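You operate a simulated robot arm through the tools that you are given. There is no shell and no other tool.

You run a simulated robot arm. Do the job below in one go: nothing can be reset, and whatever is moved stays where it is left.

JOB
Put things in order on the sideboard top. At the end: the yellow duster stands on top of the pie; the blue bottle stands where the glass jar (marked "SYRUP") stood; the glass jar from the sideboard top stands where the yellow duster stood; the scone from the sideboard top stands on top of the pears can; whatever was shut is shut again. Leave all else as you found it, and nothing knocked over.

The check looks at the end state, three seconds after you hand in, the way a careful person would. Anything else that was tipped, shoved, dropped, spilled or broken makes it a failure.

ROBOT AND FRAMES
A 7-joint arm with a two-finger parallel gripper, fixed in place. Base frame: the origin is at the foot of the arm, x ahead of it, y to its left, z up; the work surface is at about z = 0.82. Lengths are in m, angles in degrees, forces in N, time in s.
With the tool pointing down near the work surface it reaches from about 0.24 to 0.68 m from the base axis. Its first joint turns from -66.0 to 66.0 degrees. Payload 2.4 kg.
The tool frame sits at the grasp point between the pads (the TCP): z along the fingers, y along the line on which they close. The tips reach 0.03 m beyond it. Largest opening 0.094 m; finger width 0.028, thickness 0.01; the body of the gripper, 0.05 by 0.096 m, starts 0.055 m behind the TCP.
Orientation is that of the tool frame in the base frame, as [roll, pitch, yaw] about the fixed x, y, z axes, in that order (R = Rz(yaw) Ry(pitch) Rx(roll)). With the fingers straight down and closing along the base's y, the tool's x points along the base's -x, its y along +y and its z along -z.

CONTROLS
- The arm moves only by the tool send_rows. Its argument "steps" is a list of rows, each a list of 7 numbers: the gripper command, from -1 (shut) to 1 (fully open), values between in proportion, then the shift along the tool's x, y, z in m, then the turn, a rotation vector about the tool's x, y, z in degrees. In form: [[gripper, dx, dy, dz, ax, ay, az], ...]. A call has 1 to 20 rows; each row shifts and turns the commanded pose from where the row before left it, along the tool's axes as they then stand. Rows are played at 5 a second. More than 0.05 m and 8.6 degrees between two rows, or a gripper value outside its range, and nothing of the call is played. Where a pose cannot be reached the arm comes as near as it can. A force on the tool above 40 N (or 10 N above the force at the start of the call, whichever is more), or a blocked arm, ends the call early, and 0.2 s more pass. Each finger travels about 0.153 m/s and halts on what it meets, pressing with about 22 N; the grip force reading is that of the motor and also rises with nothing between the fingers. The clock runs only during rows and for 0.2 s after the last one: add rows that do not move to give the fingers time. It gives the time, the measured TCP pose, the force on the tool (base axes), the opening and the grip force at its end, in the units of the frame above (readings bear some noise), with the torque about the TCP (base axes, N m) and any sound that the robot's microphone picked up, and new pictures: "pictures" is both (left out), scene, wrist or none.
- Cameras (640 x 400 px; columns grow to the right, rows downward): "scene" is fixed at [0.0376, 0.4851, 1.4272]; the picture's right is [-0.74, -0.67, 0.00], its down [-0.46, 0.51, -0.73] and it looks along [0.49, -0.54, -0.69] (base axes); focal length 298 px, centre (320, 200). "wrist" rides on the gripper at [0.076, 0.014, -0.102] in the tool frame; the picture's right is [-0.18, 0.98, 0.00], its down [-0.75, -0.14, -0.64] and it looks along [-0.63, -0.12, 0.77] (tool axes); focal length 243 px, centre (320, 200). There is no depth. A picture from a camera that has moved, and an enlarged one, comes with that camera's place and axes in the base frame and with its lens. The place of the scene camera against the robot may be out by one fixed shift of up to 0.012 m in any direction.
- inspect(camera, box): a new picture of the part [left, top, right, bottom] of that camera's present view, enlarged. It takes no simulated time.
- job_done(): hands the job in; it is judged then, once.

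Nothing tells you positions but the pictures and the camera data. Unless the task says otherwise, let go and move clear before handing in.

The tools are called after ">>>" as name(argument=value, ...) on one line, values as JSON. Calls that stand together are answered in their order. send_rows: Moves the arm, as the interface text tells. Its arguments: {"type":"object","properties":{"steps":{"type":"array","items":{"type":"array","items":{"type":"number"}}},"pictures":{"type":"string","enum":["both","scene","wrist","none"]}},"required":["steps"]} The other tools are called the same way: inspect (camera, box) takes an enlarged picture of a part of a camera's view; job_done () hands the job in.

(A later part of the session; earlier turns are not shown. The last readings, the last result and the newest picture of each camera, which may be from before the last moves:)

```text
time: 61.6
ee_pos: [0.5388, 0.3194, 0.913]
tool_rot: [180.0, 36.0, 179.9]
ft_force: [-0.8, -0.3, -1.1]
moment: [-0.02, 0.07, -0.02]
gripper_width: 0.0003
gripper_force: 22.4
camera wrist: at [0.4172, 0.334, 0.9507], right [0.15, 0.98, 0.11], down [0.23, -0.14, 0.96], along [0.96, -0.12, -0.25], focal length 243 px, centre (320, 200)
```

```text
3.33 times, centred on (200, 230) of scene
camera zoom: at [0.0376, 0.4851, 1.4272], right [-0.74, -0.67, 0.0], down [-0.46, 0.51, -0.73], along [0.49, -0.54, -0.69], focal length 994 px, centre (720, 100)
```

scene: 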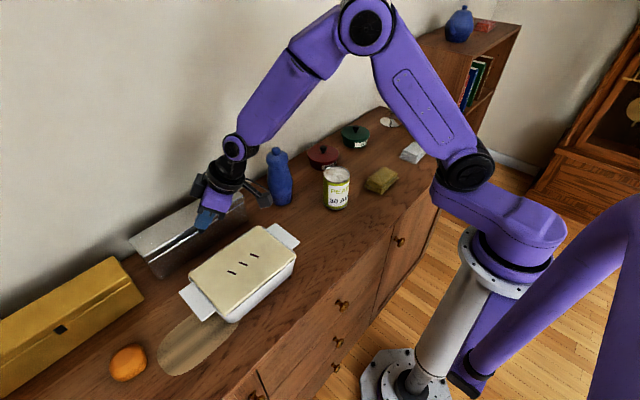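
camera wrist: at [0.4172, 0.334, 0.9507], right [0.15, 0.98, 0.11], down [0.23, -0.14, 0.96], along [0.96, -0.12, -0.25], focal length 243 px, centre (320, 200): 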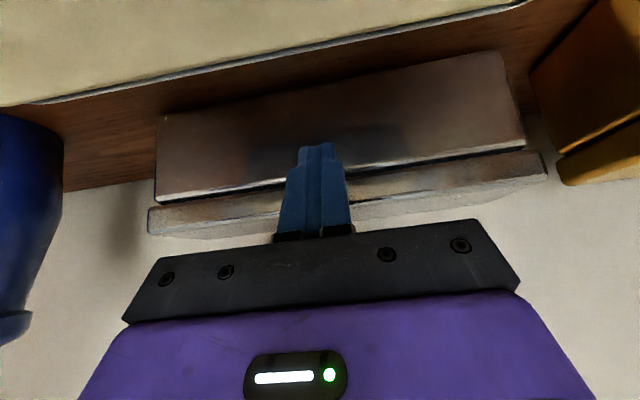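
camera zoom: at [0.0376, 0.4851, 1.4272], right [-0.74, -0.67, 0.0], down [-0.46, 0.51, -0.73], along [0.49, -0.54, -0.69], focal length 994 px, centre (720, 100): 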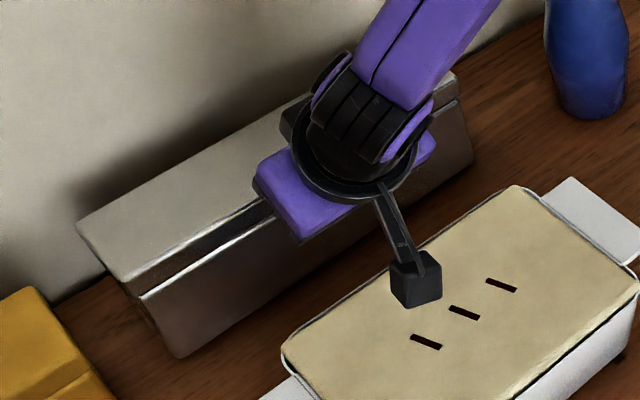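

The tip only slides; the light box gives way before its lid does. I'll brace the box against the wall behind it (then bring it back afterwards): first lower the tip and push the body squarely backward.

>>> send_rows(steps=[[-1, 0.0065, 0, -0.0047, 0, 0, 0], [-1, 0.0106, 0, 0.0146, 0, 0, 0], [-1, 0.0106, 0, 0.0146, 0, 0, 0], [-1, -0.0049, 0, 0.0035, 0, 0, 0], [-1, -0.00243, 0, 0.00176, 0, 0, 0], [-1, -0.00243, 0, 0.00176, 0, 0, 0], [-1, -0.00243, 0, 0.00176, 0, 0, 0], [-1, -0.00243, 0, 0.00176, 0, 0, 0], [-1, -0.00243, 0, 0.00176, 0, 0, 0], [-1, -0.00243, 0, 0.00176, 0, 0, 0], [-1, -0.00243, 0, 0.00176, 0, 0, 0], [-1, 0, 0, 0, 0, 0, 0]])

>>> inspect(camera="scene", box=[120, 160, 280, 280])

```text
time: 64.2
ee_pos: [0.5573, 0.3187, 0.8759]
tool_rot: [-180.0, 36.1, -180.0]
ft_force: [-1.1, -0.3, 1.0]
moment: [0.01, 0.04, 0.0]
gripper_width: 0.0
gripper_force: 21.9
camera wrist: at [0.4358, 0.3337, 0.9143], right [0.15, 0.98, 0.11], down [0.23, -0.14, 0.96], along [0.96, -0.12, -0.25], focal length 243 px, centre (320, 200)
```

scene: 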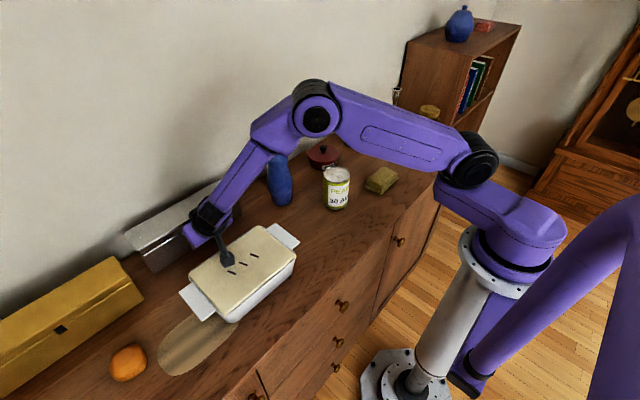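
wrist: 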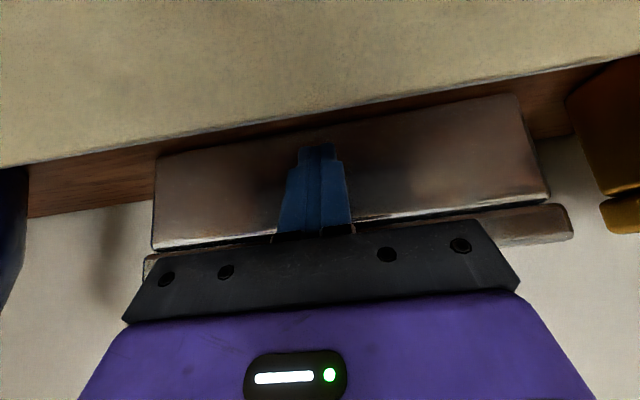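

```text
3.33 times, centred on (200, 220) of scene
camera zoom: at [0.0375, 0.4851, 1.4272], right [-0.74, -0.67, 0.0], down [-0.46, 0.51, -0.73], along [0.49, -0.54, -0.69], focal length 994 px, centre (720, 133)
```

zoom: 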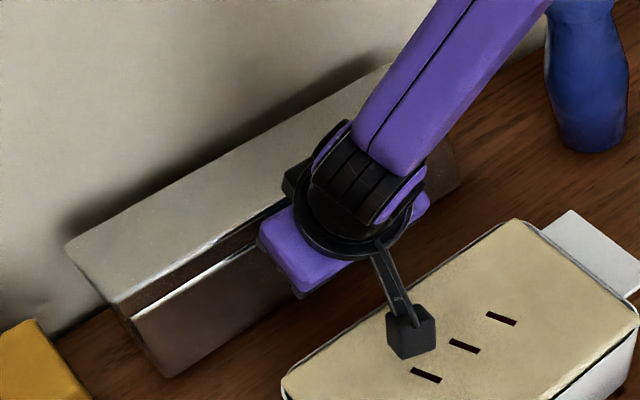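

The box slides straight back. I'll keep pushing toward the wall, watching for the force rise.

>>> send_rows(steps=[[-1, -0.00243, 0, 0.00176, 0, 0, 0], [-1, -0.00243, 0, 0.00176, 0, 0, 0], [-1, -0.00243, 0, 0.00176, 0, 0, 0], [-1, -0.00243, 0, 0.00176, 0, 0, 0]], pictures="none")

>>> send_rows(steps=[[-1, -0.00162, 0, 0.00118, 0, 0, 0], [-1, -0.00162, 0, 0.00118, 0, 0, 0]], pictures="none")

>>> send_rows(steps=[[-1, -0.00162, 0, 0.00118, 0, 0, 0], [-1, -0.00162, 0, 0.00118, 0, 0, 0]], pictures="none")

>>> send_rows(steps=[[-1, -0.00162, 0, 0.00118, 0, 0, 0], [-1, -0.00162, 0, 0.00118, 0, 0, 0]], pictures="wrist")

```text
time: 65.2
ee_pos: [0.5698, 0.3191, 0.8758]
tool_rot: [-180.0, 35.9, 179.9]
ft_force: [-2.6, -0.1, -0.1]
moment: [-0.02, 0.03, 0.03]
gripper_width: 0.0002
gripper_force: 21.9
```

```text
time: 65.8
ee_pos: [0.5722, 0.3203, 0.876]
tool_rot: [179.9, 36.1, 179.9]
ft_force: [-1.4, 0.0, 0.6]
moment: [-0.01, 0.01, 0.02]
gripper_width: 0.0
gripper_force: 22.7
```

```text
time: 66.4
ee_pos: [0.5773, 0.3193, 0.8756]
tool_rot: [180.0, 36.0, -180.0]
ft_force: [-1.7, 0.0, 2.2]
moment: [0.01, 0.01, -0.02]
gripper_width: 0.0
gripper_force: 21.9
```

```text
time: 67.0
ee_pos: [0.5821, 0.3188, 0.876]
tool_rot: [-179.9, 36.0, -180.0]
ft_force: [-2.1, 0.3, 1.2]
moment: [0.02, 0.04, 0.02]
gripper_width: 0.0
gripper_force: 22.1
camera wrist: at [0.4596, 0.3336, 0.9138], right [0.15, 0.98, 0.11], down [0.23, -0.14, 0.96], along [0.96, -0.12, -0.25], focal length 243 px, centre (320, 200)
```

wrist: 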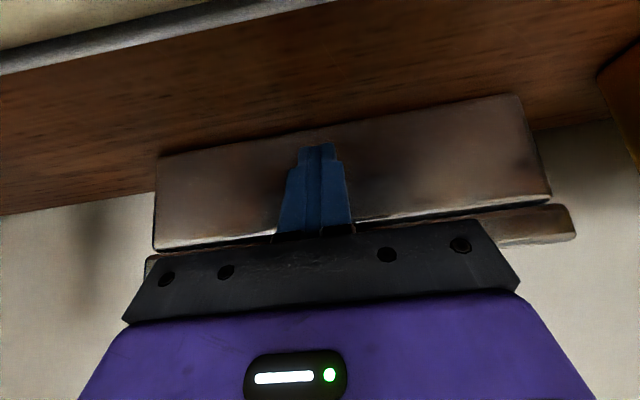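

>>> send_rows(steps=[[-1, -0.00162, 0, 0.00118, 0, 0, 0], [-1, -0.00162, 0, 0.00118, 0, 0, 0]], pictures="none")

>>> send_rows(steps=[[-1, -0.00162, 0, 0.00118, 0, 0, 0], [-1, -0.00162, 0, 0.00118, 0, 0, 0]], pictures="none")

>>> send_rows(steps=[[-1, -0.00162, 0, 0.00118, 0, 0, 0], [-1, -0.00162, 0, 0.00118, 0, 0, 0]], pictures="scene")

>>> inspect(camera="scene", box=[120, 160, 280, 280])

```text
time: 67.6
ee_pos: [0.5859, 0.319, 0.8758]
tool_rot: [180.0, 36.0, -179.9]
ft_force: [-1.9, 0.4, 1.6]
moment: [0.0, 0.02, -0.01]
gripper_width: 0.0
gripper_force: 21.8
```

```text
time: 68.2
ee_pos: [0.5896, 0.3174, 0.8748]
tool_rot: [180.0, 36.0, 180.0]
ft_force: [-2.1, -0.2, 1.3]
moment: [0.01, 0.05, 0.01]
gripper_width: 0.0003
gripper_force: 22.1
```

```text
time: 68.8
ee_pos: [0.594, 0.318, 0.8754]
tool_rot: [-179.9, 36.0, -179.9]
ft_force: [-1.4, -0.2, 0.7]
moment: [-0.02, -0.01, 0.01]
gripper_width: 0.0002
gripper_force: 22.2
```

scene: 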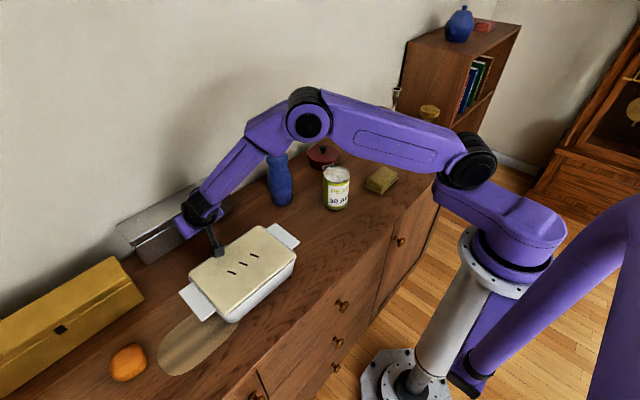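

```text
3.33 times, centred on (200, 220) of scene
camera zoom: at [0.0375, 0.4851, 1.4272], right [-0.74, -0.67, 0.0], down [-0.46, 0.51, -0.73], along [0.49, -0.54, -0.69], focal length 994 px, centre (720, 133)
```

zoom: 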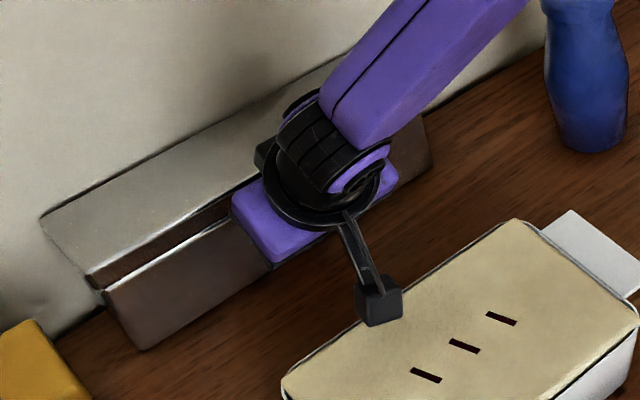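

>>> send_rows(steps=[[-1, -0.00162, 0, 0.00118, 0, 0, 0], [-1, -0.00162, 0, 0.00118, 0, 0, 0]], pictures="none")

>>> send_rows(steps=[[-1, -0.00162, 0, 0.00118, 0, 0, 0], [-1, -0.00162, 0, 0.00118, 0, 0, 0]], pictures="none")

>>> send_rows(steps=[[-1, -0.00162, 0, 0.00118, 0, 0, 0], [-1, -0.00162, 0, 0.00118, 0, 0, 0]], pictures="none")

```text
time: 69.4
ee_pos: [0.5958, 0.3192, 0.8758]
tool_rot: [-180.0, 36.0, 179.9]
ft_force: [-4.1, 0.8, 0.3]
moment: [0.0, 0.05, 0.0]
gripper_width: 0.0
gripper_force: 22.1
```

```text
time: 70.2
ee_pos: [0.5973, 0.3209, 0.8726]
tool_rot: [-179.7, 35.6, -179.7]
ft_force: [-5.6, -0.9, 1.4]
moment: [-0.05, 0.07, -0.01]
gripper_width: 0.0001
gripper_force: 21.7
stopped in row 2: the force on the tool passed its limit at 41 N (the readings are from after the stop); the commanded pose is now the measured one
```

```text
time: 70.9
ee_pos: [0.5985, 0.324, 0.8693]
tool_rot: [-179.4, 35.2, -179.3]
ft_force: [-4.6, -0.3, 0.5]
moment: [-0.05, 0.01, -0.06]
gripper_width: 0.0
gripper_force: 22.2
stopped in row 2: the force on the tool passed its limit at 42 N (the readings are from after the stop); the commanded pose is now the measured one
```

The box is now braced against the wall (the force spiked at contact, so I'll use sub-millimetre steps). I'll ease off, rise to just under the tab and re-centre on it.

>>> send_rows(steps=[[-1, 0.0014, 0, -0.001, 0, 0, 0], [-1, -0.0035, -0.0015, -0.0049, 0, 0, 0], [-1, -0.0035, -0.0015, -0.0049, 0, 0, 0], [-1, 0, 0, 0, 0, 0, 0]], pictures="wrist")

>>> inspect(camera="wrist", box=[220, 90, 420, 240])

>>> inspect(camera="scene", box=[100, 150, 260, 270])

```text
time: 71.9
ee_pos: [0.5974, 0.3189, 0.8829]
tool_rot: [-179.5, 35.4, -179.3]
ft_force: [0.1, -0.4, -0.2]
moment: [0.01, 0.02, -0.03]
gripper_width: 0.0
gripper_force: 22.5
camera wrist: at [0.4757, 0.3339, 0.9223], right [0.15, 0.98, 0.1], down [0.24, -0.13, 0.96], along [0.96, -0.12, -0.26], focal length 243 px, centre (320, 200)
```

wrist: 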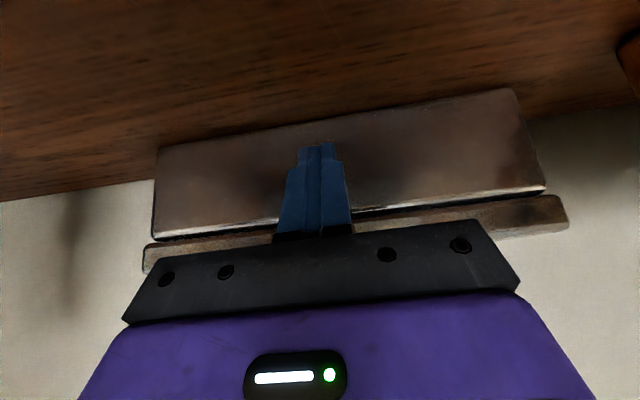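

```text
2.67 times, centred on (320, 165) of wrist
camera zoom: at [0.4757, 0.3339, 0.9223], right [0.15, 0.98, 0.1], down [0.24, -0.13, 0.96], along [0.96, -0.12, -0.26], focal length 647 px, centre (320, 293)
```

zoom: 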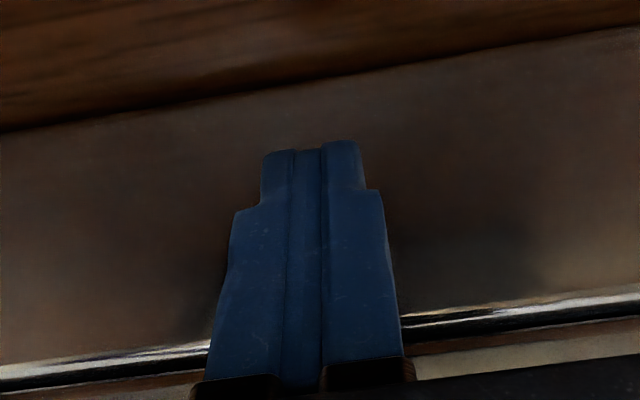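

```text
3.33 times, centred on (180, 210) of scene
camera zoom: at [0.0376, 0.4851, 1.4272], right [-0.74, -0.67, 0.0], down [-0.46, 0.51, -0.73], along [0.49, -0.54, -0.69], focal length 994 px, centre (787, 167)
```

zoom: 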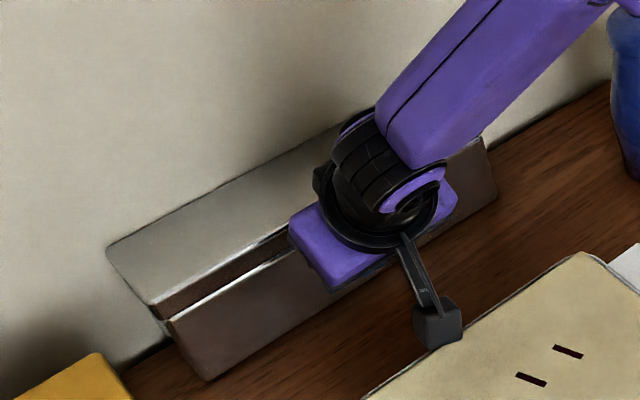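

The box sits flush against the wall. Now I'll press gently under the tab and start raising.

>>> send_rows(steps=[[-1, -0.0004, 0, 0.0003, 0, 0, 0], [-1, -0.0004, 0, 0.0003, 0, 0, 0], [-1, 0, 0, 0, 0, 0, 0]], pictures="none")

>>> send_rows(steps=[[-1, -0.0003, 0, 0.0002, 0, 0, 0], [-1, 0, 0, 0, 0, 0, 0]], pictures="none")

>>> send_rows(steps=[[-1, -0.0003, 0, 0.0002, 0, 0, 0], [-1, 0, 0, 0, 0, 0, 0]], pictures="none")

```text
time: 72.7
ee_pos: [0.5973, 0.319, 0.8825]
tool_rot: [-179.4, 35.3, -179.5]
ft_force: [-5.1, -1.5, 0.7]
moment: [0.01, 0.07, -0.07]
gripper_width: 0.0
gripper_force: 22.0
```

```text
time: 73.3
ee_pos: [0.5974, 0.3207, 0.8835]
tool_rot: [-179.3, 35.2, -179.3]
ft_force: [-13.1, -3.1, 2.7]
moment: [-0.02, 0.14, -0.08]
gripper_width: 0.0002
gripper_force: 21.7
```

```text
time: 73.9
ee_pos: [0.5966, 0.3206, 0.8819]
tool_rot: [-179.3, 35.2, -179.3]
ft_force: [-17.5, -4.2, 1.1]
moment: [-0.03, 0.28, -0.15]
gripper_width: 0.0001
gripper_force: 22.0
```

That's 17 N, more than needed. I'll ease back to a few newtons and raise in 1 mm steps.

>>> send_rows(steps=[[-1, 0.0005, 0, -0.0003, 0, 0, 0], [-1, -0.0006, 0, -0.0008, 0, 0, 0], [-1, -0.0006, 0, -0.0008, 0, 0, 0]], pictures="none")

>>> send_rows(steps=[[-1, -0.0006, 0, -0.0008, 0, 0, 0], [-1, -0.0006, 0, -0.0008, 0, 0, 0]], pictures="none")

>>> send_rows(steps=[[-1, -0.0006, 0, -0.0008, 0, 0, 0], [-1, -0.0006, 0, -0.0008, 0, 0, 0]], pictures="none")

>>> send_rows(steps=[[-1, -0.0006, 0, -0.0008, 0, 0, 0], [-1, -0.0006, 0, -0.0008, 0, 0, 0]], pictures="none")

>>> send_rows(steps=[[-1, -0.0006, 0, -0.0008, 0, 0, 0], [-1, -0.0006, 0, -0.0008, 0, 0, 0]], pictures="none")

```text
time: 74.7
ee_pos: [0.5969, 0.3208, 0.8859]
tool_rot: [-179.5, 35.4, -179.4]
ft_force: [-9.1, 0.2, -3.3]
moment: [0.03, 0.24, 0.01]
gripper_width: 0.0001
gripper_force: 22.4
```

```text
time: 75.3
ee_pos: [0.5985, 0.3199, 0.8872]
tool_rot: [-179.4, 35.2, -179.4]
ft_force: [-9.6, 1.7, -2.8]
moment: [0.08, 0.24, 0.04]
gripper_width: 0.0
gripper_force: 22.4
```

```text
time: 75.9
ee_pos: [0.5976, 0.3203, 0.8892]
tool_rot: [-179.4, 35.3, -179.6]
ft_force: [-8.4, 0.7, -3.0]
moment: [0.01, 0.26, 0.0]
gripper_width: 0.0
gripper_force: 22.1
```

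```text
time: 76.5
ee_pos: [0.596, 0.3205, 0.8909]
tool_rot: [-179.3, 35.4, -179.5]
ft_force: [-8.1, -1.1, -2.4]
moment: [0.0, 0.2, -0.03]
gripper_width: 0.0001
gripper_force: 21.4
```

```text
time: 77.1
ee_pos: [0.5964, 0.3201, 0.8925]
tool_rot: [-179.4, 35.3, -179.3]
ft_force: [-6.7, -0.6, -2.2]
moment: [-0.02, 0.2, -0.02]
gripper_width: 0.0003
gripper_force: 21.8
```

>>> send_rows(steps=[[-1, -0.0007, 0, -0.0007, 0, 0, 0], [-1, -0.0007, 0, -0.0007, 0, 0, 0]], pictures="none")

>>> send_rows(steps=[[-1, -0.0006, 0, -0.0008, 0, 0, 0], [-1, -0.0006, 0, -0.0008, 0, 0, 0]], pictures="none")

>>> send_rows(steps=[[-1, -0.0006, 0, -0.0008, 0, 0, 0], [-1, -0.0006, 0, -0.0008, 0, 0, 0]], pictures="none")

>>> send_rows(steps=[[-1, -0.0006, 0, -0.0008, 0, 0, 0], [-1, -0.0006, 0, -0.0008, 0, 0, 0]], pictures="wrist")

>>> inspect(camera="wrist", box=[220, 90, 420, 240])

```text
time: 77.7
ee_pos: [0.5977, 0.3205, 0.8938]
tool_rot: [-179.3, 35.2, -179.2]
ft_force: [-10.5, -1.5, -3.9]
moment: [-0.03, 0.27, -0.04]
gripper_width: 0.0
gripper_force: 22.0
```

```text
time: 78.3
ee_pos: [0.5977, 0.3213, 0.895]
tool_rot: [-179.2, 35.2, -179.3]
ft_force: [-15.0, -0.2, -5.5]
moment: [0.01, 0.39, 0.0]
gripper_width: 0.0001
gripper_force: 21.9
```

```text
time: 78.9
ee_pos: [0.5977, 0.3199, 0.899]
tool_rot: [-179.4, 35.2, -179.4]
ft_force: [-18.2, 1.1, -5.6]
moment: [0.05, 0.48, 0.01]
gripper_width: 0.0
gripper_force: 21.5
```

```text
time: 79.5
ee_pos: [0.5974, 0.3195, 0.9019]
tool_rot: [-179.4, 35.1, -179.2]
ft_force: [-21.8, 0.2, -7.1]
moment: [0.02, 0.6, 0.03]
gripper_width: 0.0
gripper_force: 21.9
camera wrist: at [0.4762, 0.3343, 0.9406], right [0.15, 0.98, 0.1], down [0.25, -0.13, 0.96], along [0.96, -0.12, -0.26], focal length 243 px, centre (320, 200)
```

wrist: 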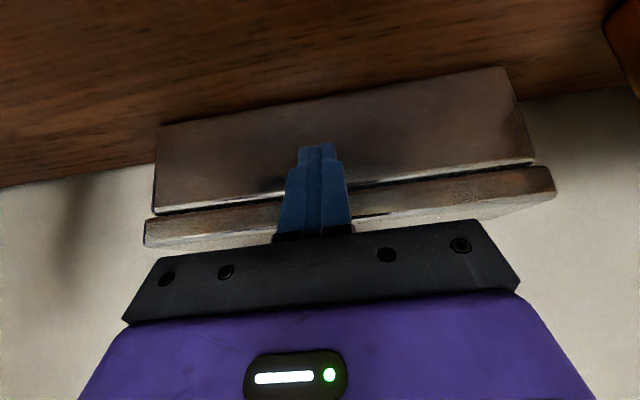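

```text
2.67 times, centred on (320, 165) of wrist
camera zoom: at [0.4762, 0.3343, 0.9406], right [0.15, 0.98, 0.1], down [0.25, -0.13, 0.96], along [0.96, -0.12, -0.26], focal length 647 px, centre (320, 293)
```

zoom: 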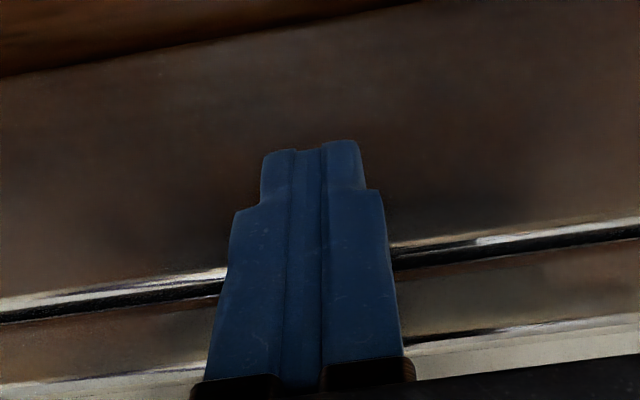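

>>> send_rows(steps=[[-1, -0.0002, 0, -0.0011, 0, 0, 0], [-1, -0.0006, 0, -0.0008, 0, 0, 0]], pictures="none")

>>> send_rows(steps=[[-1, -0.0006, 0, -0.0008, 0, 0, 0], [-1, -0.0006, 0, -0.0008, 0, 0, 0]], pictures="none")

>>> send_rows(steps=[[-1, -0.0006, 0, -0.0008, 0, 0, 0], [-1, -0.0006, 0, -0.0008, 0, 0, 0]], pictures="none")

>>> send_rows(steps=[[-1, -0.0006, 0, -0.0008, 0, 0, 0], [-1, -0.0006, 0, -0.0008, 0, 0, 0]], pictures="wrist")

>>> inspect(camera="wrist", box=[220, 90, 420, 240])

```text
time: 80.1
ee_pos: [0.5978, 0.3189, 0.9046]
tool_rot: [-179.3, 35.3, -179.3]
ft_force: [-18.1, 1.1, -7.0]
moment: [0.02, 0.51, 0.02]
gripper_width: 0.0001
gripper_force: 21.9
```

```text
time: 80.7
ee_pos: [0.5974, 0.3203, 0.906]
tool_rot: [-179.3, 35.3, -179.4]
ft_force: [-17.7, -0.5, -5.8]
moment: [0.01, 0.45, -0.01]
gripper_width: 0.0002
gripper_force: 22.2
```

```text
time: 81.3
ee_pos: [0.596, 0.3198, 0.9072]
tool_rot: [-179.4, 35.2, -179.4]
ft_force: [-16.1, -1.2, -6.4]
moment: [-0.04, 0.43, -0.04]
gripper_width: 0.0
gripper_force: 21.8
```

```text
time: 81.9
ee_pos: [0.5979, 0.3194, 0.91]
tool_rot: [-179.4, 35.4, -179.3]
ft_force: [-14.6, 0.1, -6.5]
moment: [-0.01, 0.38, -0.04]
gripper_width: 0.0
gripper_force: 22.0
camera wrist: at [0.476, 0.3341, 0.9486], right [0.14, 0.98, 0.1], down [0.24, -0.13, 0.96], along [0.96, -0.12, -0.26], focal length 243 px, centre (320, 200)
```

wrist: 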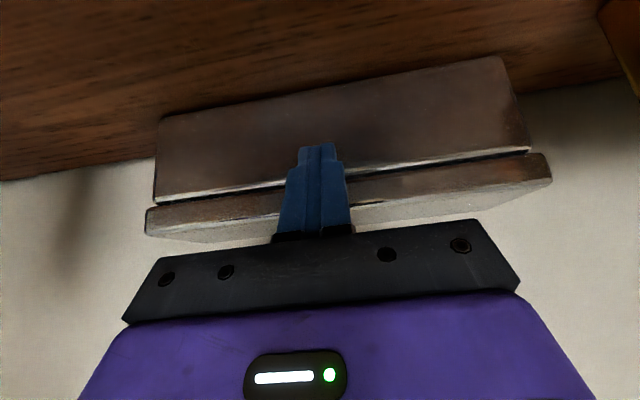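

```text
2.67 times, centred on (320, 165) of wrist
camera zoom: at [0.476, 0.3341, 0.9486], right [0.14, 0.98, 0.1], down [0.24, -0.13, 0.96], along [0.96, -0.12, -0.26], focal length 647 px, centre (320, 293)
```

zoom: 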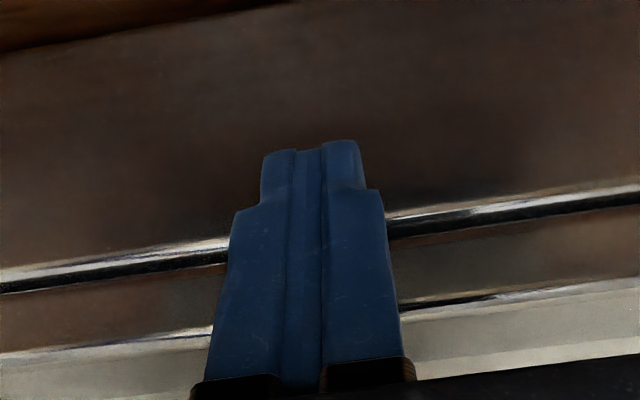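

>>> send_rows(steps=[[-1, -0.0006, 0, -0.0008, 0, 0, 0], [-1, -0.0006, 0, -0.0008, 0, 0, 0], [-1, -0.0006, 0, -0.0008, 0, 0, 0]], pictures="none")

>>> send_rows(steps=[[-1, -0.0006, 0, -0.0008, 0, 0, 0], [-1, -0.0006, 0, -0.0008, 0, 0, 0], [-1, -0.0006, 0, -0.0008, 0, 0, 0]], pictures="none")

>>> send_rows(steps=[[-1, -0.0006, 0, -0.0008, 0, 0, 0], [-1, -0.0006, 0, -0.0008, 0, 0, 0], [-1, -0.0006, 0, -0.0008, 0, 0, 0]], pictures="wrist")

>>> inspect(camera="wrist", box=[220, 90, 420, 240])

```text
time: 82.7
ee_pos: [0.5978, 0.319, 0.9105]
tool_rot: [-179.3, 35.2, -179.3]
ft_force: [-20.5, -1.0, -9.4]
moment: [0.15, 0.56, -0.04]
gripper_width: 0.0
gripper_force: 22.4
```

```text
time: 83.5
ee_pos: [0.5964, 0.32, 0.9138]
tool_rot: [-179.2, 35.1, -179.4]
ft_force: [-24.9, -3.9, -9.9]
moment: [0.04, 0.65, -0.17]
gripper_width: 0.0
gripper_force: 21.7
```

```text
time: 84.3
ee_pos: [0.5958, 0.3208, 0.9171]
tool_rot: [-179.2, 35.0, -179.2]
ft_force: [-28.0, -3.2, -9.0]
moment: [-0.04, 0.73, -0.08]
gripper_width: 0.0
gripper_force: 22.0
camera wrist: at [0.4746, 0.3344, 0.9562], right [0.15, 0.98, 0.09], down [0.25, -0.13, 0.96], along [0.96, -0.12, -0.26], focal length 243 px, centre (320, 200)
```

wrist: 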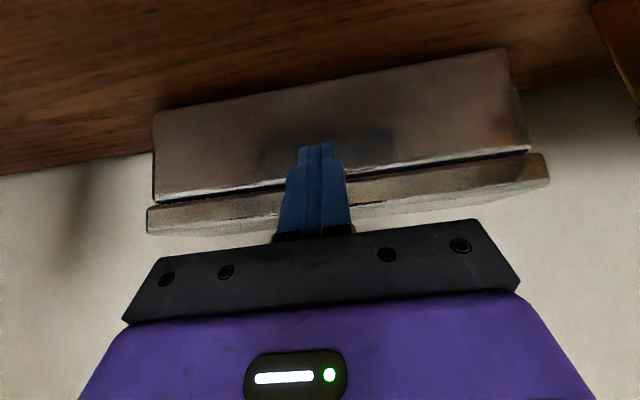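

```text
2.67 times, centred on (320, 165) of wrist
camera zoom: at [0.4746, 0.3344, 0.9562], right [0.15, 0.98, 0.09], down [0.25, -0.13, 0.96], along [0.96, -0.12, -0.26], focal length 647 px, centre (320, 293)
```

zoom: 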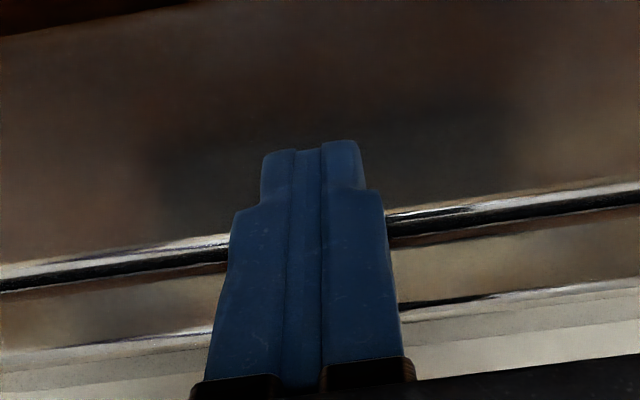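

The last frames show the whole box creeping up with the finger while the lid stays shut even at about 9 N, so this lid isn't meant to open like this. I'll lower it gently back onto the sideboard and release.

>>> send_rows(steps=[[-1, 0.0006, 0, 0.0008, 0, 0, 0], [-1, 0.0006, 0, 0.0008, 0, 0, 0], [-1, 0.0006, 0, 0.0008, 0, 0, 0], [-1, 0.0006, 0, 0.0008, 0, 0, 0], [-1, 0.0006, 0, 0.0008, 0, 0, 0], [-1, 0.0006, 0, 0.0008, 0, 0, 0], [-1, 0.0006, 0, 0.0008, 0, 0, 0], [-1, 0.0006, 0, 0.0008, 0, 0, 0]], pictures="wrist")

>>> inspect(camera="scene", box=[100, 150, 260, 270])

```text
time: 86.1
ee_pos: [0.597, 0.3199, 0.9093]
tool_rot: [-179.4, 35.3, -179.3]
ft_force: [-17.6, 3.2, -7.8]
moment: [0.03, 0.47, 0.06]
gripper_width: 0.0
gripper_force: 21.5
camera wrist: at [0.4759, 0.3342, 0.9493], right [0.14, 0.98, 0.1], down [0.24, -0.13, 0.96], along [0.96, -0.11, -0.26], focal length 243 px, centre (320, 200)
```

wrist: 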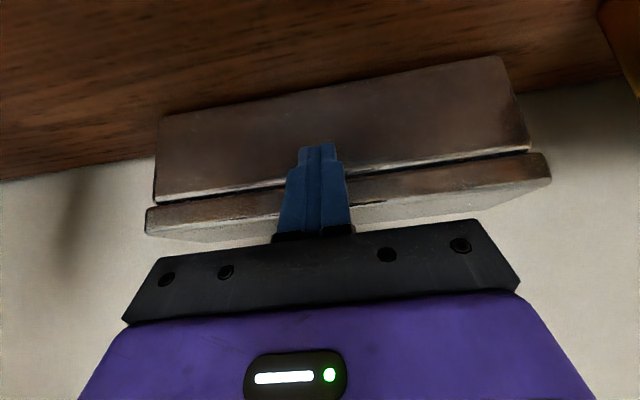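

```text
3.33 times, centred on (180, 210) of scene
camera zoom: at [0.0373, 0.4853, 1.4272], right [-0.74, -0.67, 0.0], down [-0.46, 0.51, -0.73], along [0.49, -0.54, -0.69], focal length 994 px, centre (787, 167)
```

zoom: 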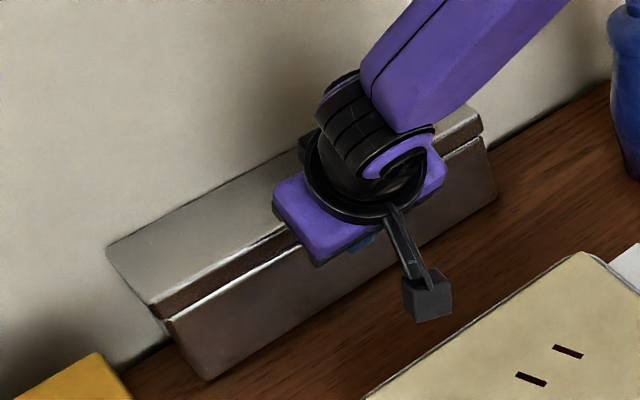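

>>> send_rows(steps=[[-1, 0.0006, 0, 0.0008, 0, 0, 0], [-1, 0.0006, 0, 0.0008, 0, 0, 0], [-1, 0.0006, 0, 0.0008, 0, 0, 0], [-1, 0.0006, 0, 0.0008, 0, 0, 0], [-1, 0.0006, 0, 0.0008, 0, 0, 0], [-1, 0.0006, 0, 0.0008, 0, 0, 0], [-1, 0.0006, 0, 0.0008, 0, 0, 0], [-1, 0.0006, 0, 0.0008, 0, 0, 0]], pictures="wrist")

>>> inspect(camera="scene", box=[100, 150, 260, 270])

```text
time: 87.9
ee_pos: [0.5964, 0.3214, 0.902]
tool_rot: [-179.4, 35.4, -179.2]
ft_force: [-22.8, 1.2, 8.0]
moment: [0.02, 0.13, -0.01]
gripper_width: 0.0
gripper_force: 21.7
camera wrist: at [0.476, 0.3346, 0.942], right [0.14, 0.98, 0.1], down [0.24, -0.13, 0.96], along [0.96, -0.11, -0.26], focal length 243 px, centre (320, 200)
```

wrist: 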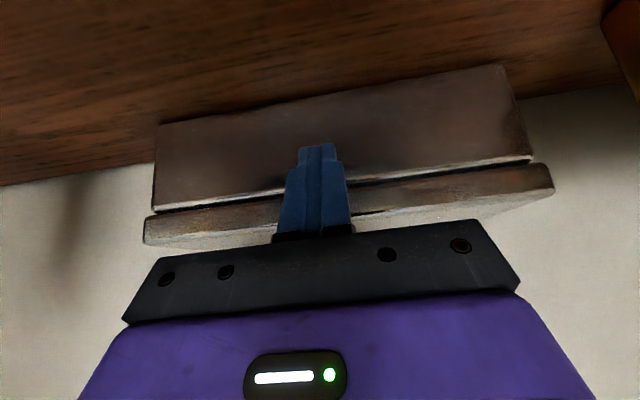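

```text
3.33 times, centred on (180, 210) of scene
camera zoom: at [0.0368, 0.4851, 1.4272], right [-0.74, -0.67, 0.0], down [-0.46, 0.51, -0.73], along [0.49, -0.54, -0.69], focal length 994 px, centre (787, 167)
```

zoom: 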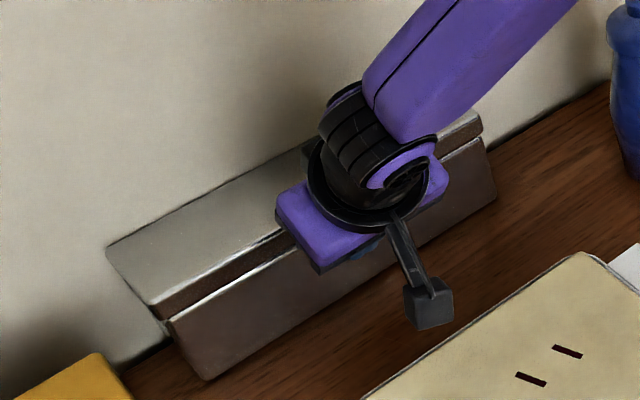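

The box is resting on the sideboard again, braced by the wall. I'll use that bracing for one more test of the tab with open fingers straddling it, since I also need a way to pull the box forward again.

>>> send_rows(steps=[[-1, 0.003, 0, -0.0021, 0, 0, 0], [-0.45, 0.002, -0.0008, -0.0014, 0, 0, 0], [-0.45, 0, 0, 0, 0, 0, 0], [-0.45, -0.0025, 0, 0.0018, 0, 0, 0], [-0.45, -0.0013, 0, 0.0009, 0, 0, 0], [-0.45, 0, 0, 0, 0, 0, 0]], pictures="wrist")

>>> inspect(camera="wrist", box=[240, 110, 400, 230])

```text
time: 89.3
ee_pos: [0.5974, 0.3193, 0.9023]
tool_rot: [-179.5, 35.3, -179.6]
ft_force: [0.3, -0.3, -0.8]
moment: [-0.05, 0.0, -0.01]
gripper_width: 0.0258
gripper_force: 0.0
camera wrist: at [0.4757, 0.3333, 0.9417], right [0.15, 0.98, 0.1], down [0.24, -0.13, 0.96], along [0.96, -0.12, -0.26], focal length 243 px, centre (320, 200)
```

wrist: 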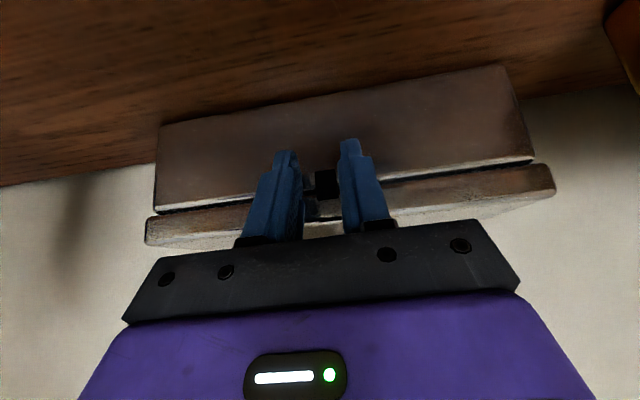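

```text
3.33 times, centred on (320, 170) of wrist
camera zoom: at [0.4757, 0.3333, 0.9417], right [0.15, 0.98, 0.1], down [0.24, -0.13, 0.96], along [0.96, -0.12, -0.26], focal length 809 px, centre (320, 300)
```

zoom: 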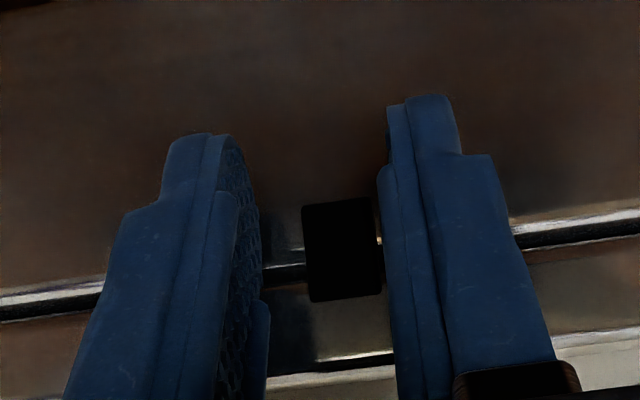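

With open fingers there's no contact at a depth where the closed fingers pressed hard, so the tab is solid and stands about 2–3 mm proud. I'll centre on it (+2 mm), press in until the tips touch the face, and close while the wall braces the box.

>>> send_rows(steps=[[-0.45, -0.0008, 0.002, 0.0006, 0, 0, 0], [-0.45, -0.0008, 0, 0.0006, 0, 0, 0], [-0.45, 0, 0, 0, 0, 0, 0]], pictures="none")

>>> send_rows(steps=[[-0.45, -0.0004, 0, 0.0003, 0, 0, 0], [-0.45, 0, 0, 0, 0, 0, 0]], pictures="none")

>>> send_rows(steps=[[-0.45, -0.0004, 0, 0.0003, 0, 0, 0], [-0.45, 0, 0, 0, 0, 0, 0]], pictures="wrist")

>>> inspect(camera="wrist", box=[240, 110, 400, 230])

```text
time: 90.1
ee_pos: [0.5965, 0.3211, 0.9016]
tool_rot: [-179.4, 35.3, -179.4]
ft_force: [-14.8, -3.3, 1.3]
moment: [-0.13, 0.17, -0.33]
gripper_width: 0.0274
gripper_force: 1.5
```

```text
time: 90.7
ee_pos: [0.5982, 0.3209, 0.9012]
tool_rot: [-179.3, 35.2, -179.3]
ft_force: [-21.4, -3.2, 0.8]
moment: [-0.07, 0.27, -0.4]
gripper_width: 0.0278
gripper_force: 1.8
```

```text
time: 91.3
ee_pos: [0.5984, 0.3214, 0.9014]
tool_rot: [-179.4, 35.2, -179.3]
ft_force: [-30.4, -4.8, 4.3]
moment: [-0.04, 0.38, -0.52]
gripper_width: 0.0275
gripper_force: 1.5
camera wrist: at [0.4762, 0.3357, 0.9416], right [0.14, 0.98, 0.1], down [0.25, -0.13, 0.96], along [0.96, -0.12, -0.26], focal length 243 px, centre (320, 200)
```

wrist: 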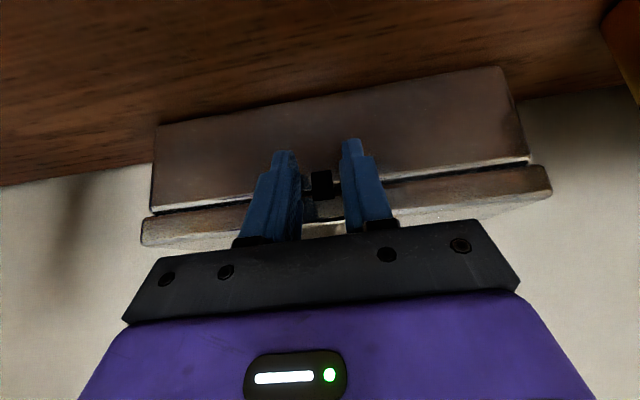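

```text
3.33 times, centred on (320, 170) of wrist
camera zoom: at [0.4762, 0.3357, 0.9416], right [0.14, 0.98, 0.1], down [0.25, -0.13, 0.96], along [0.96, -0.12, -0.26], focal length 809 px, centre (320, 300)
```

zoom: 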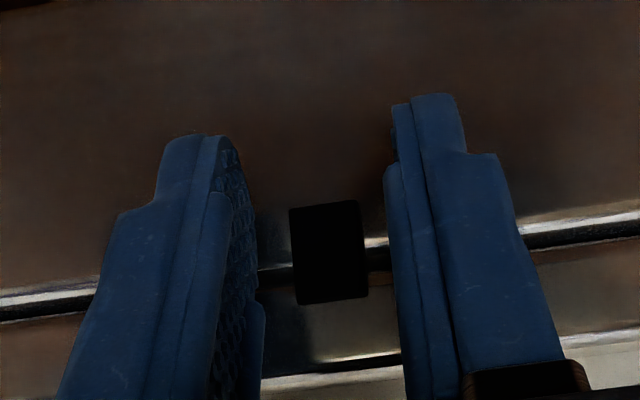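

>>> send_rows(steps=[[-0.45, 0.0006, 0, -0.0004, 0, 0, 0], [-0.7, 0, 0, 0, 0, 0, 0], [-0.85, 0, 0, 0, 0, 0, 0], [-1, 0, 0, 0, 0, 0, 0], [-1, 0, 0, 0, 0, 0, 0], [-1, 0, 0, 0, 0, 0, 0]], pictures="wrist")

>>> inspect(camera="wrist", box=[240, 110, 400, 230])

```text
time: 92.7
ee_pos: [0.5979, 0.3194, 0.9014]
tool_rot: [-179.1, 35.1, -179.3]
ft_force: [-26.4, -6.8, -3.4]
moment: [-0.07, 0.53, -0.22]
gripper_width: 0.0
gripper_force: 21.9
camera wrist: at [0.4763, 0.3344, 0.9409], right [0.15, 0.98, 0.1], down [0.25, -0.13, 0.96], along [0.96, -0.12, -0.26], focal length 243 px, centre (320, 200)
```

wrist: 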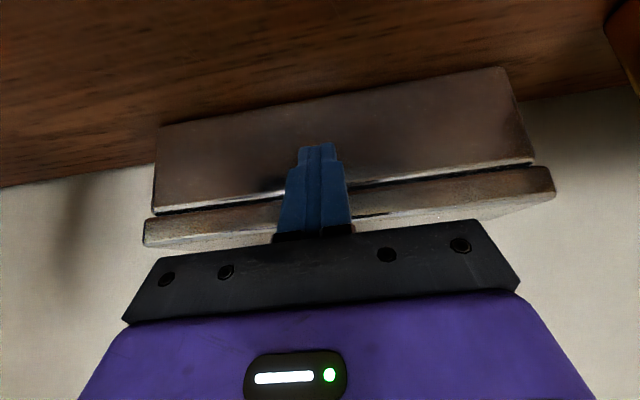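

```text
3.33 times, centred on (320, 170) of wrist
camera zoom: at [0.4763, 0.3344, 0.9409], right [0.15, 0.98, 0.1], down [0.25, -0.13, 0.96], along [0.96, -0.12, -0.26], focal length 809 px, centre (320, 300)
```

zoom: 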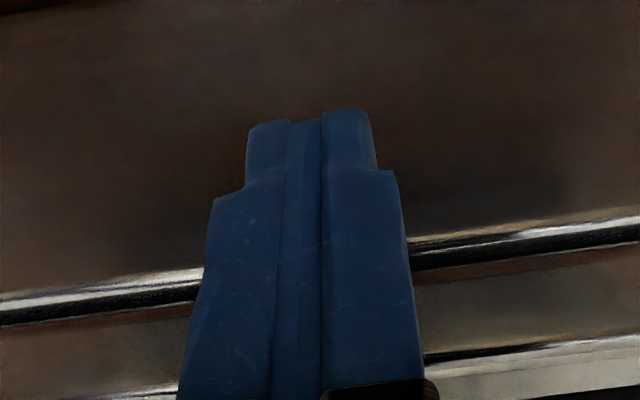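

Even braced, the fingers closed straight through, so the tab is only decorative and this box isn't the container to open. The lidded red and green pots with knobs are the real candidates; I'll back off, restore this box first, and look at it from above.

>>> send_rows(steps=[[-1, 0.012, 0, -0.009, 0, 0, 0], [-1, 0.012, 0, -0.009, 0, 0, 0], [-1, -0.015, 0, -0.035, 0, 0, 0], [-1, -0.015, 0, -0.035, 0, 8, 0], [0, -0.01, 0, -0.03, 0, 8, 0], [1, 0, 0, 0, 0, 8, 0], [1, 0, 0, 0, 0, 8, 0], [1, 0, 0, 0, 0, 3, 0], [1, 0, 0, 0, 0, 0, 0]])

>>> inspect(camera="wrist", box=[120, 20, 520, 250])

>>> inspect(camera="scene", box=[100, 150, 260, 270])

```text
time: 94.7
ee_pos: [0.5476, 0.3206, 1.0091]
tool_rot: [-179.4, 0.2, -179.7]
ft_force: [0.4, 0.1, -0.7]
moment: [-0.01, 0.02, 0.0]
gripper_width: 0.0939
gripper_force: 0.0
camera wrist: at [0.4716, 0.3368, 1.1107], right [0.18, 0.98, -0.01], down [0.75, -0.13, 0.65], along [0.64, -0.12, -0.76], focal length 243 px, centre (320, 200)
```

scene: 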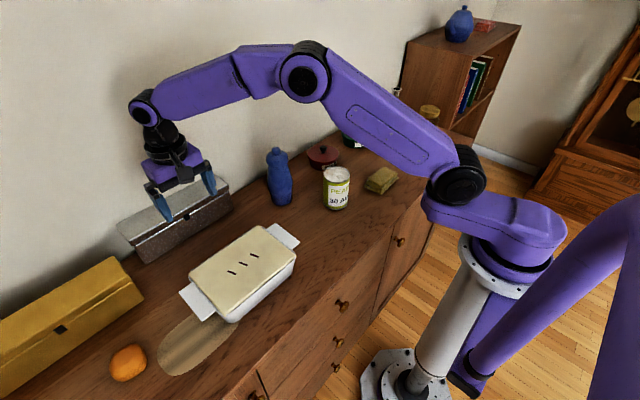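
wrist: 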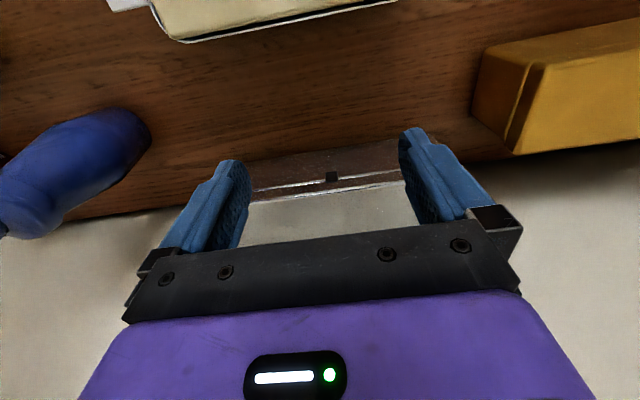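

```text
1.60 times, centred on (320, 135) of wrist
camera zoom: at [0.4716, 0.3368, 1.1107], right [0.18, 0.98, -0.01], down [0.75, -0.13, 0.65], along [0.64, -0.12, -0.76], focal length 388 px, centre (320, 304)
```

zoom: 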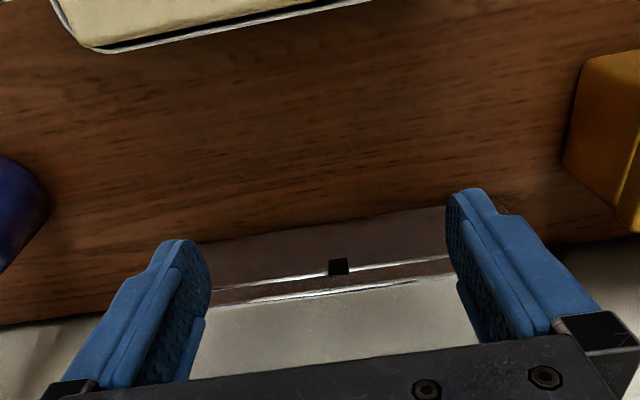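

```text
3.33 times, centred on (180, 210) of scene
camera zoom: at [0.0376, 0.4851, 1.4272], right [-0.74, -0.67, 0.0], down [-0.46, 0.51, -0.73], along [0.49, -0.54, -0.69], focal length 994 px, centre (787, 167)
```

zoom: 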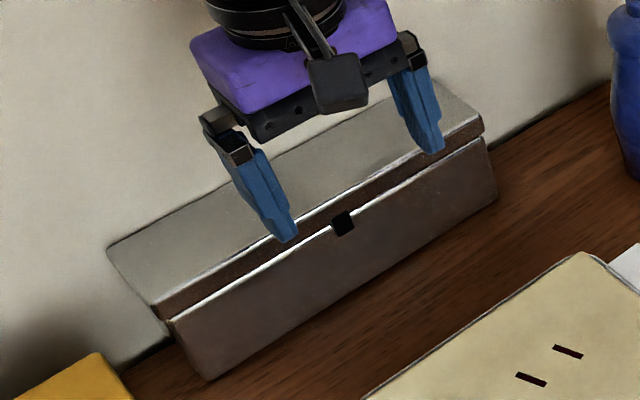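

The box's front is now at x≈0.627 with its back on the wall, about 9 cm from where it began. I'll free it by nudging its right end sideways near the front corner, so that end swings out from the wall and I can grip it.

>>> send_rows(steps=[[0, -0.03, 0, 0, 0, 0, 0], [-1, -0.03, 0, 0, 0, 0, 0], [-1, -0.03, -0.03, 0, 0, 0, 0], [-1, 0, -0.045, 0, 0, 0, 0], [-1, 0, -0.045, 0, 0, 0, 0], [-1, 0, -0.042, 0, 0, 0, 0], [-1, 0, 0, 0.04, 0, 0, 0], [-1, 0, 0, 0.04, 0, 0, 0], [-1, 0, 0, 0.012, 0, 0, 0], [-1, 0, 0, 0, 0, 0, 0]])

>>> inspect(camera="scene", box=[150, 130, 310, 250])

```text
time: 96.9
ee_pos: [0.6297, 0.1545, 0.9159]
tool_rot: [-179.4, 0.3, -179.8]
ft_force: [-0.4, 0.1, -0.5]
moment: [-0.04, 0.02, -0.01]
gripper_width: 0.0002
gripper_force: 22.3
out of reach, approached as far as the arm can: row 3
camera wrist: at [0.5536, 0.1692, 1.0188], right [0.18, 0.98, -0.01], down [0.75, -0.13, 0.65], along [0.64, -0.12, -0.76], focal length 243 px, centre (320, 200)
```

scene: 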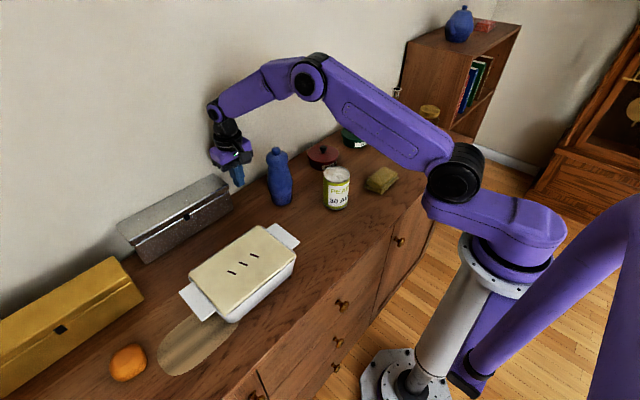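
wrist: 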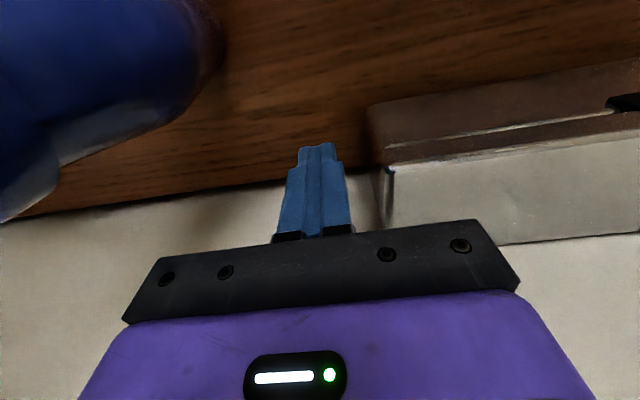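

```text
3.33 times, centred on (230, 190) of scene
camera zoom: at [0.0376, 0.4851, 1.4272], right [-0.74, -0.67, 0.0], down [-0.46, 0.51, -0.73], along [0.49, -0.54, -0.69], focal length 994 px, centre (620, 233)
```

zoom: 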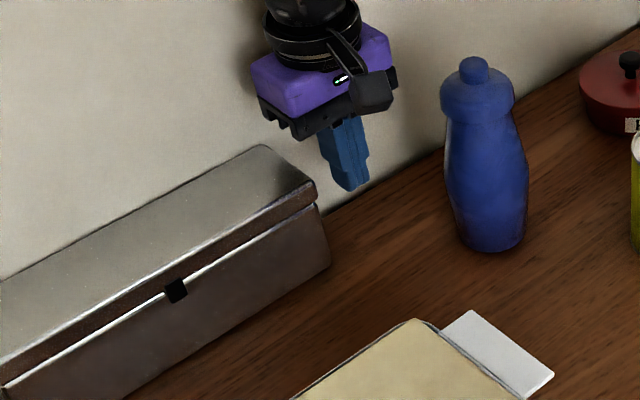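

The fingers are beside the box's right end, overlapping its front corner. I'll push it sideways (+y) slowly.

>>> send_rows(steps=[[-1, 0, 0.01, 0, 0, 0, 0], [-1, 0, 0.006, 0, 0, 0, 0], [-1, 0, 0.003, 0, 0, 0, 0], [-1, 0, 0.003, 0, 0, 0, 0], [-1, 0, 0.003, 0, 0, 0, 0], [-1, 0, 0.003, 0, 0, 0, 0], [-1, 0, 0.003, 0, 0, 0, 0], [-1, 0, 0.003, 0, 0, 0, 0]])

>>> inspect(camera="scene", box=[100, 140, 280, 275])

```text
time: 98.7
ee_pos: [0.6301, 0.1884, 0.9179]
tool_rot: [-179.5, 0.3, -179.7]
ft_force: [-1.4, -1.5, 0.5]
moment: [-0.01, -0.04, -0.02]
gripper_width: 0.0002
gripper_force: 22.2
camera wrist: at [0.5541, 0.2034, 1.0197], right [0.18, 0.98, -0.01], down [0.75, -0.13, 0.65], along [0.64, -0.12, -0.76], focal length 243 px, centre (320, 200)
```

scene: 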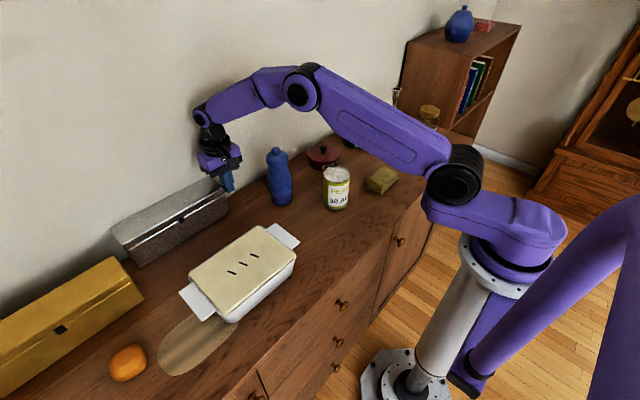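
wrist: 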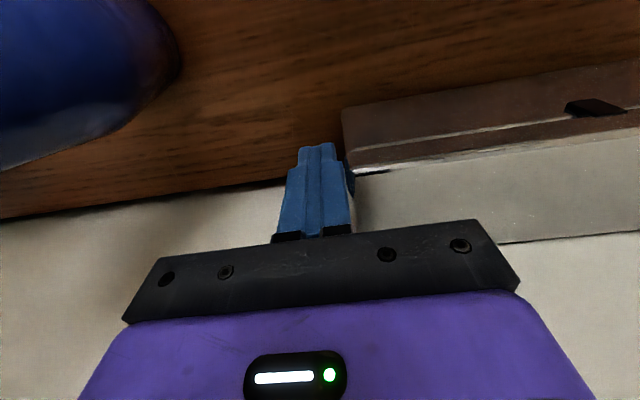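

```text
2.96 times, centred on (190, 208) of scene
camera zoom: at [0.0376, 0.4851, 1.4272], right [-0.74, -0.67, 0.0], down [-0.46, 0.51, -0.73], along [0.49, -0.54, -0.69], focal length 883 px, centre (705, 178)
```

zoom: 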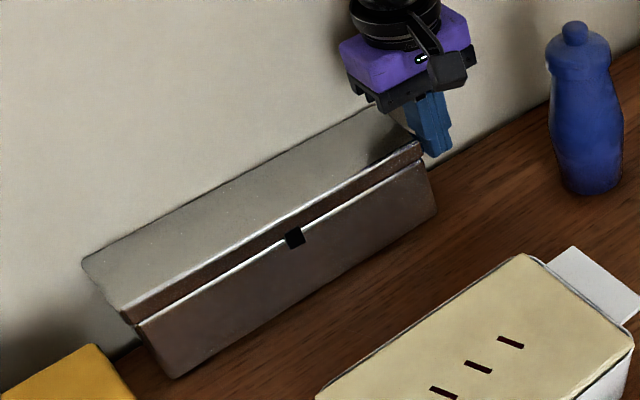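

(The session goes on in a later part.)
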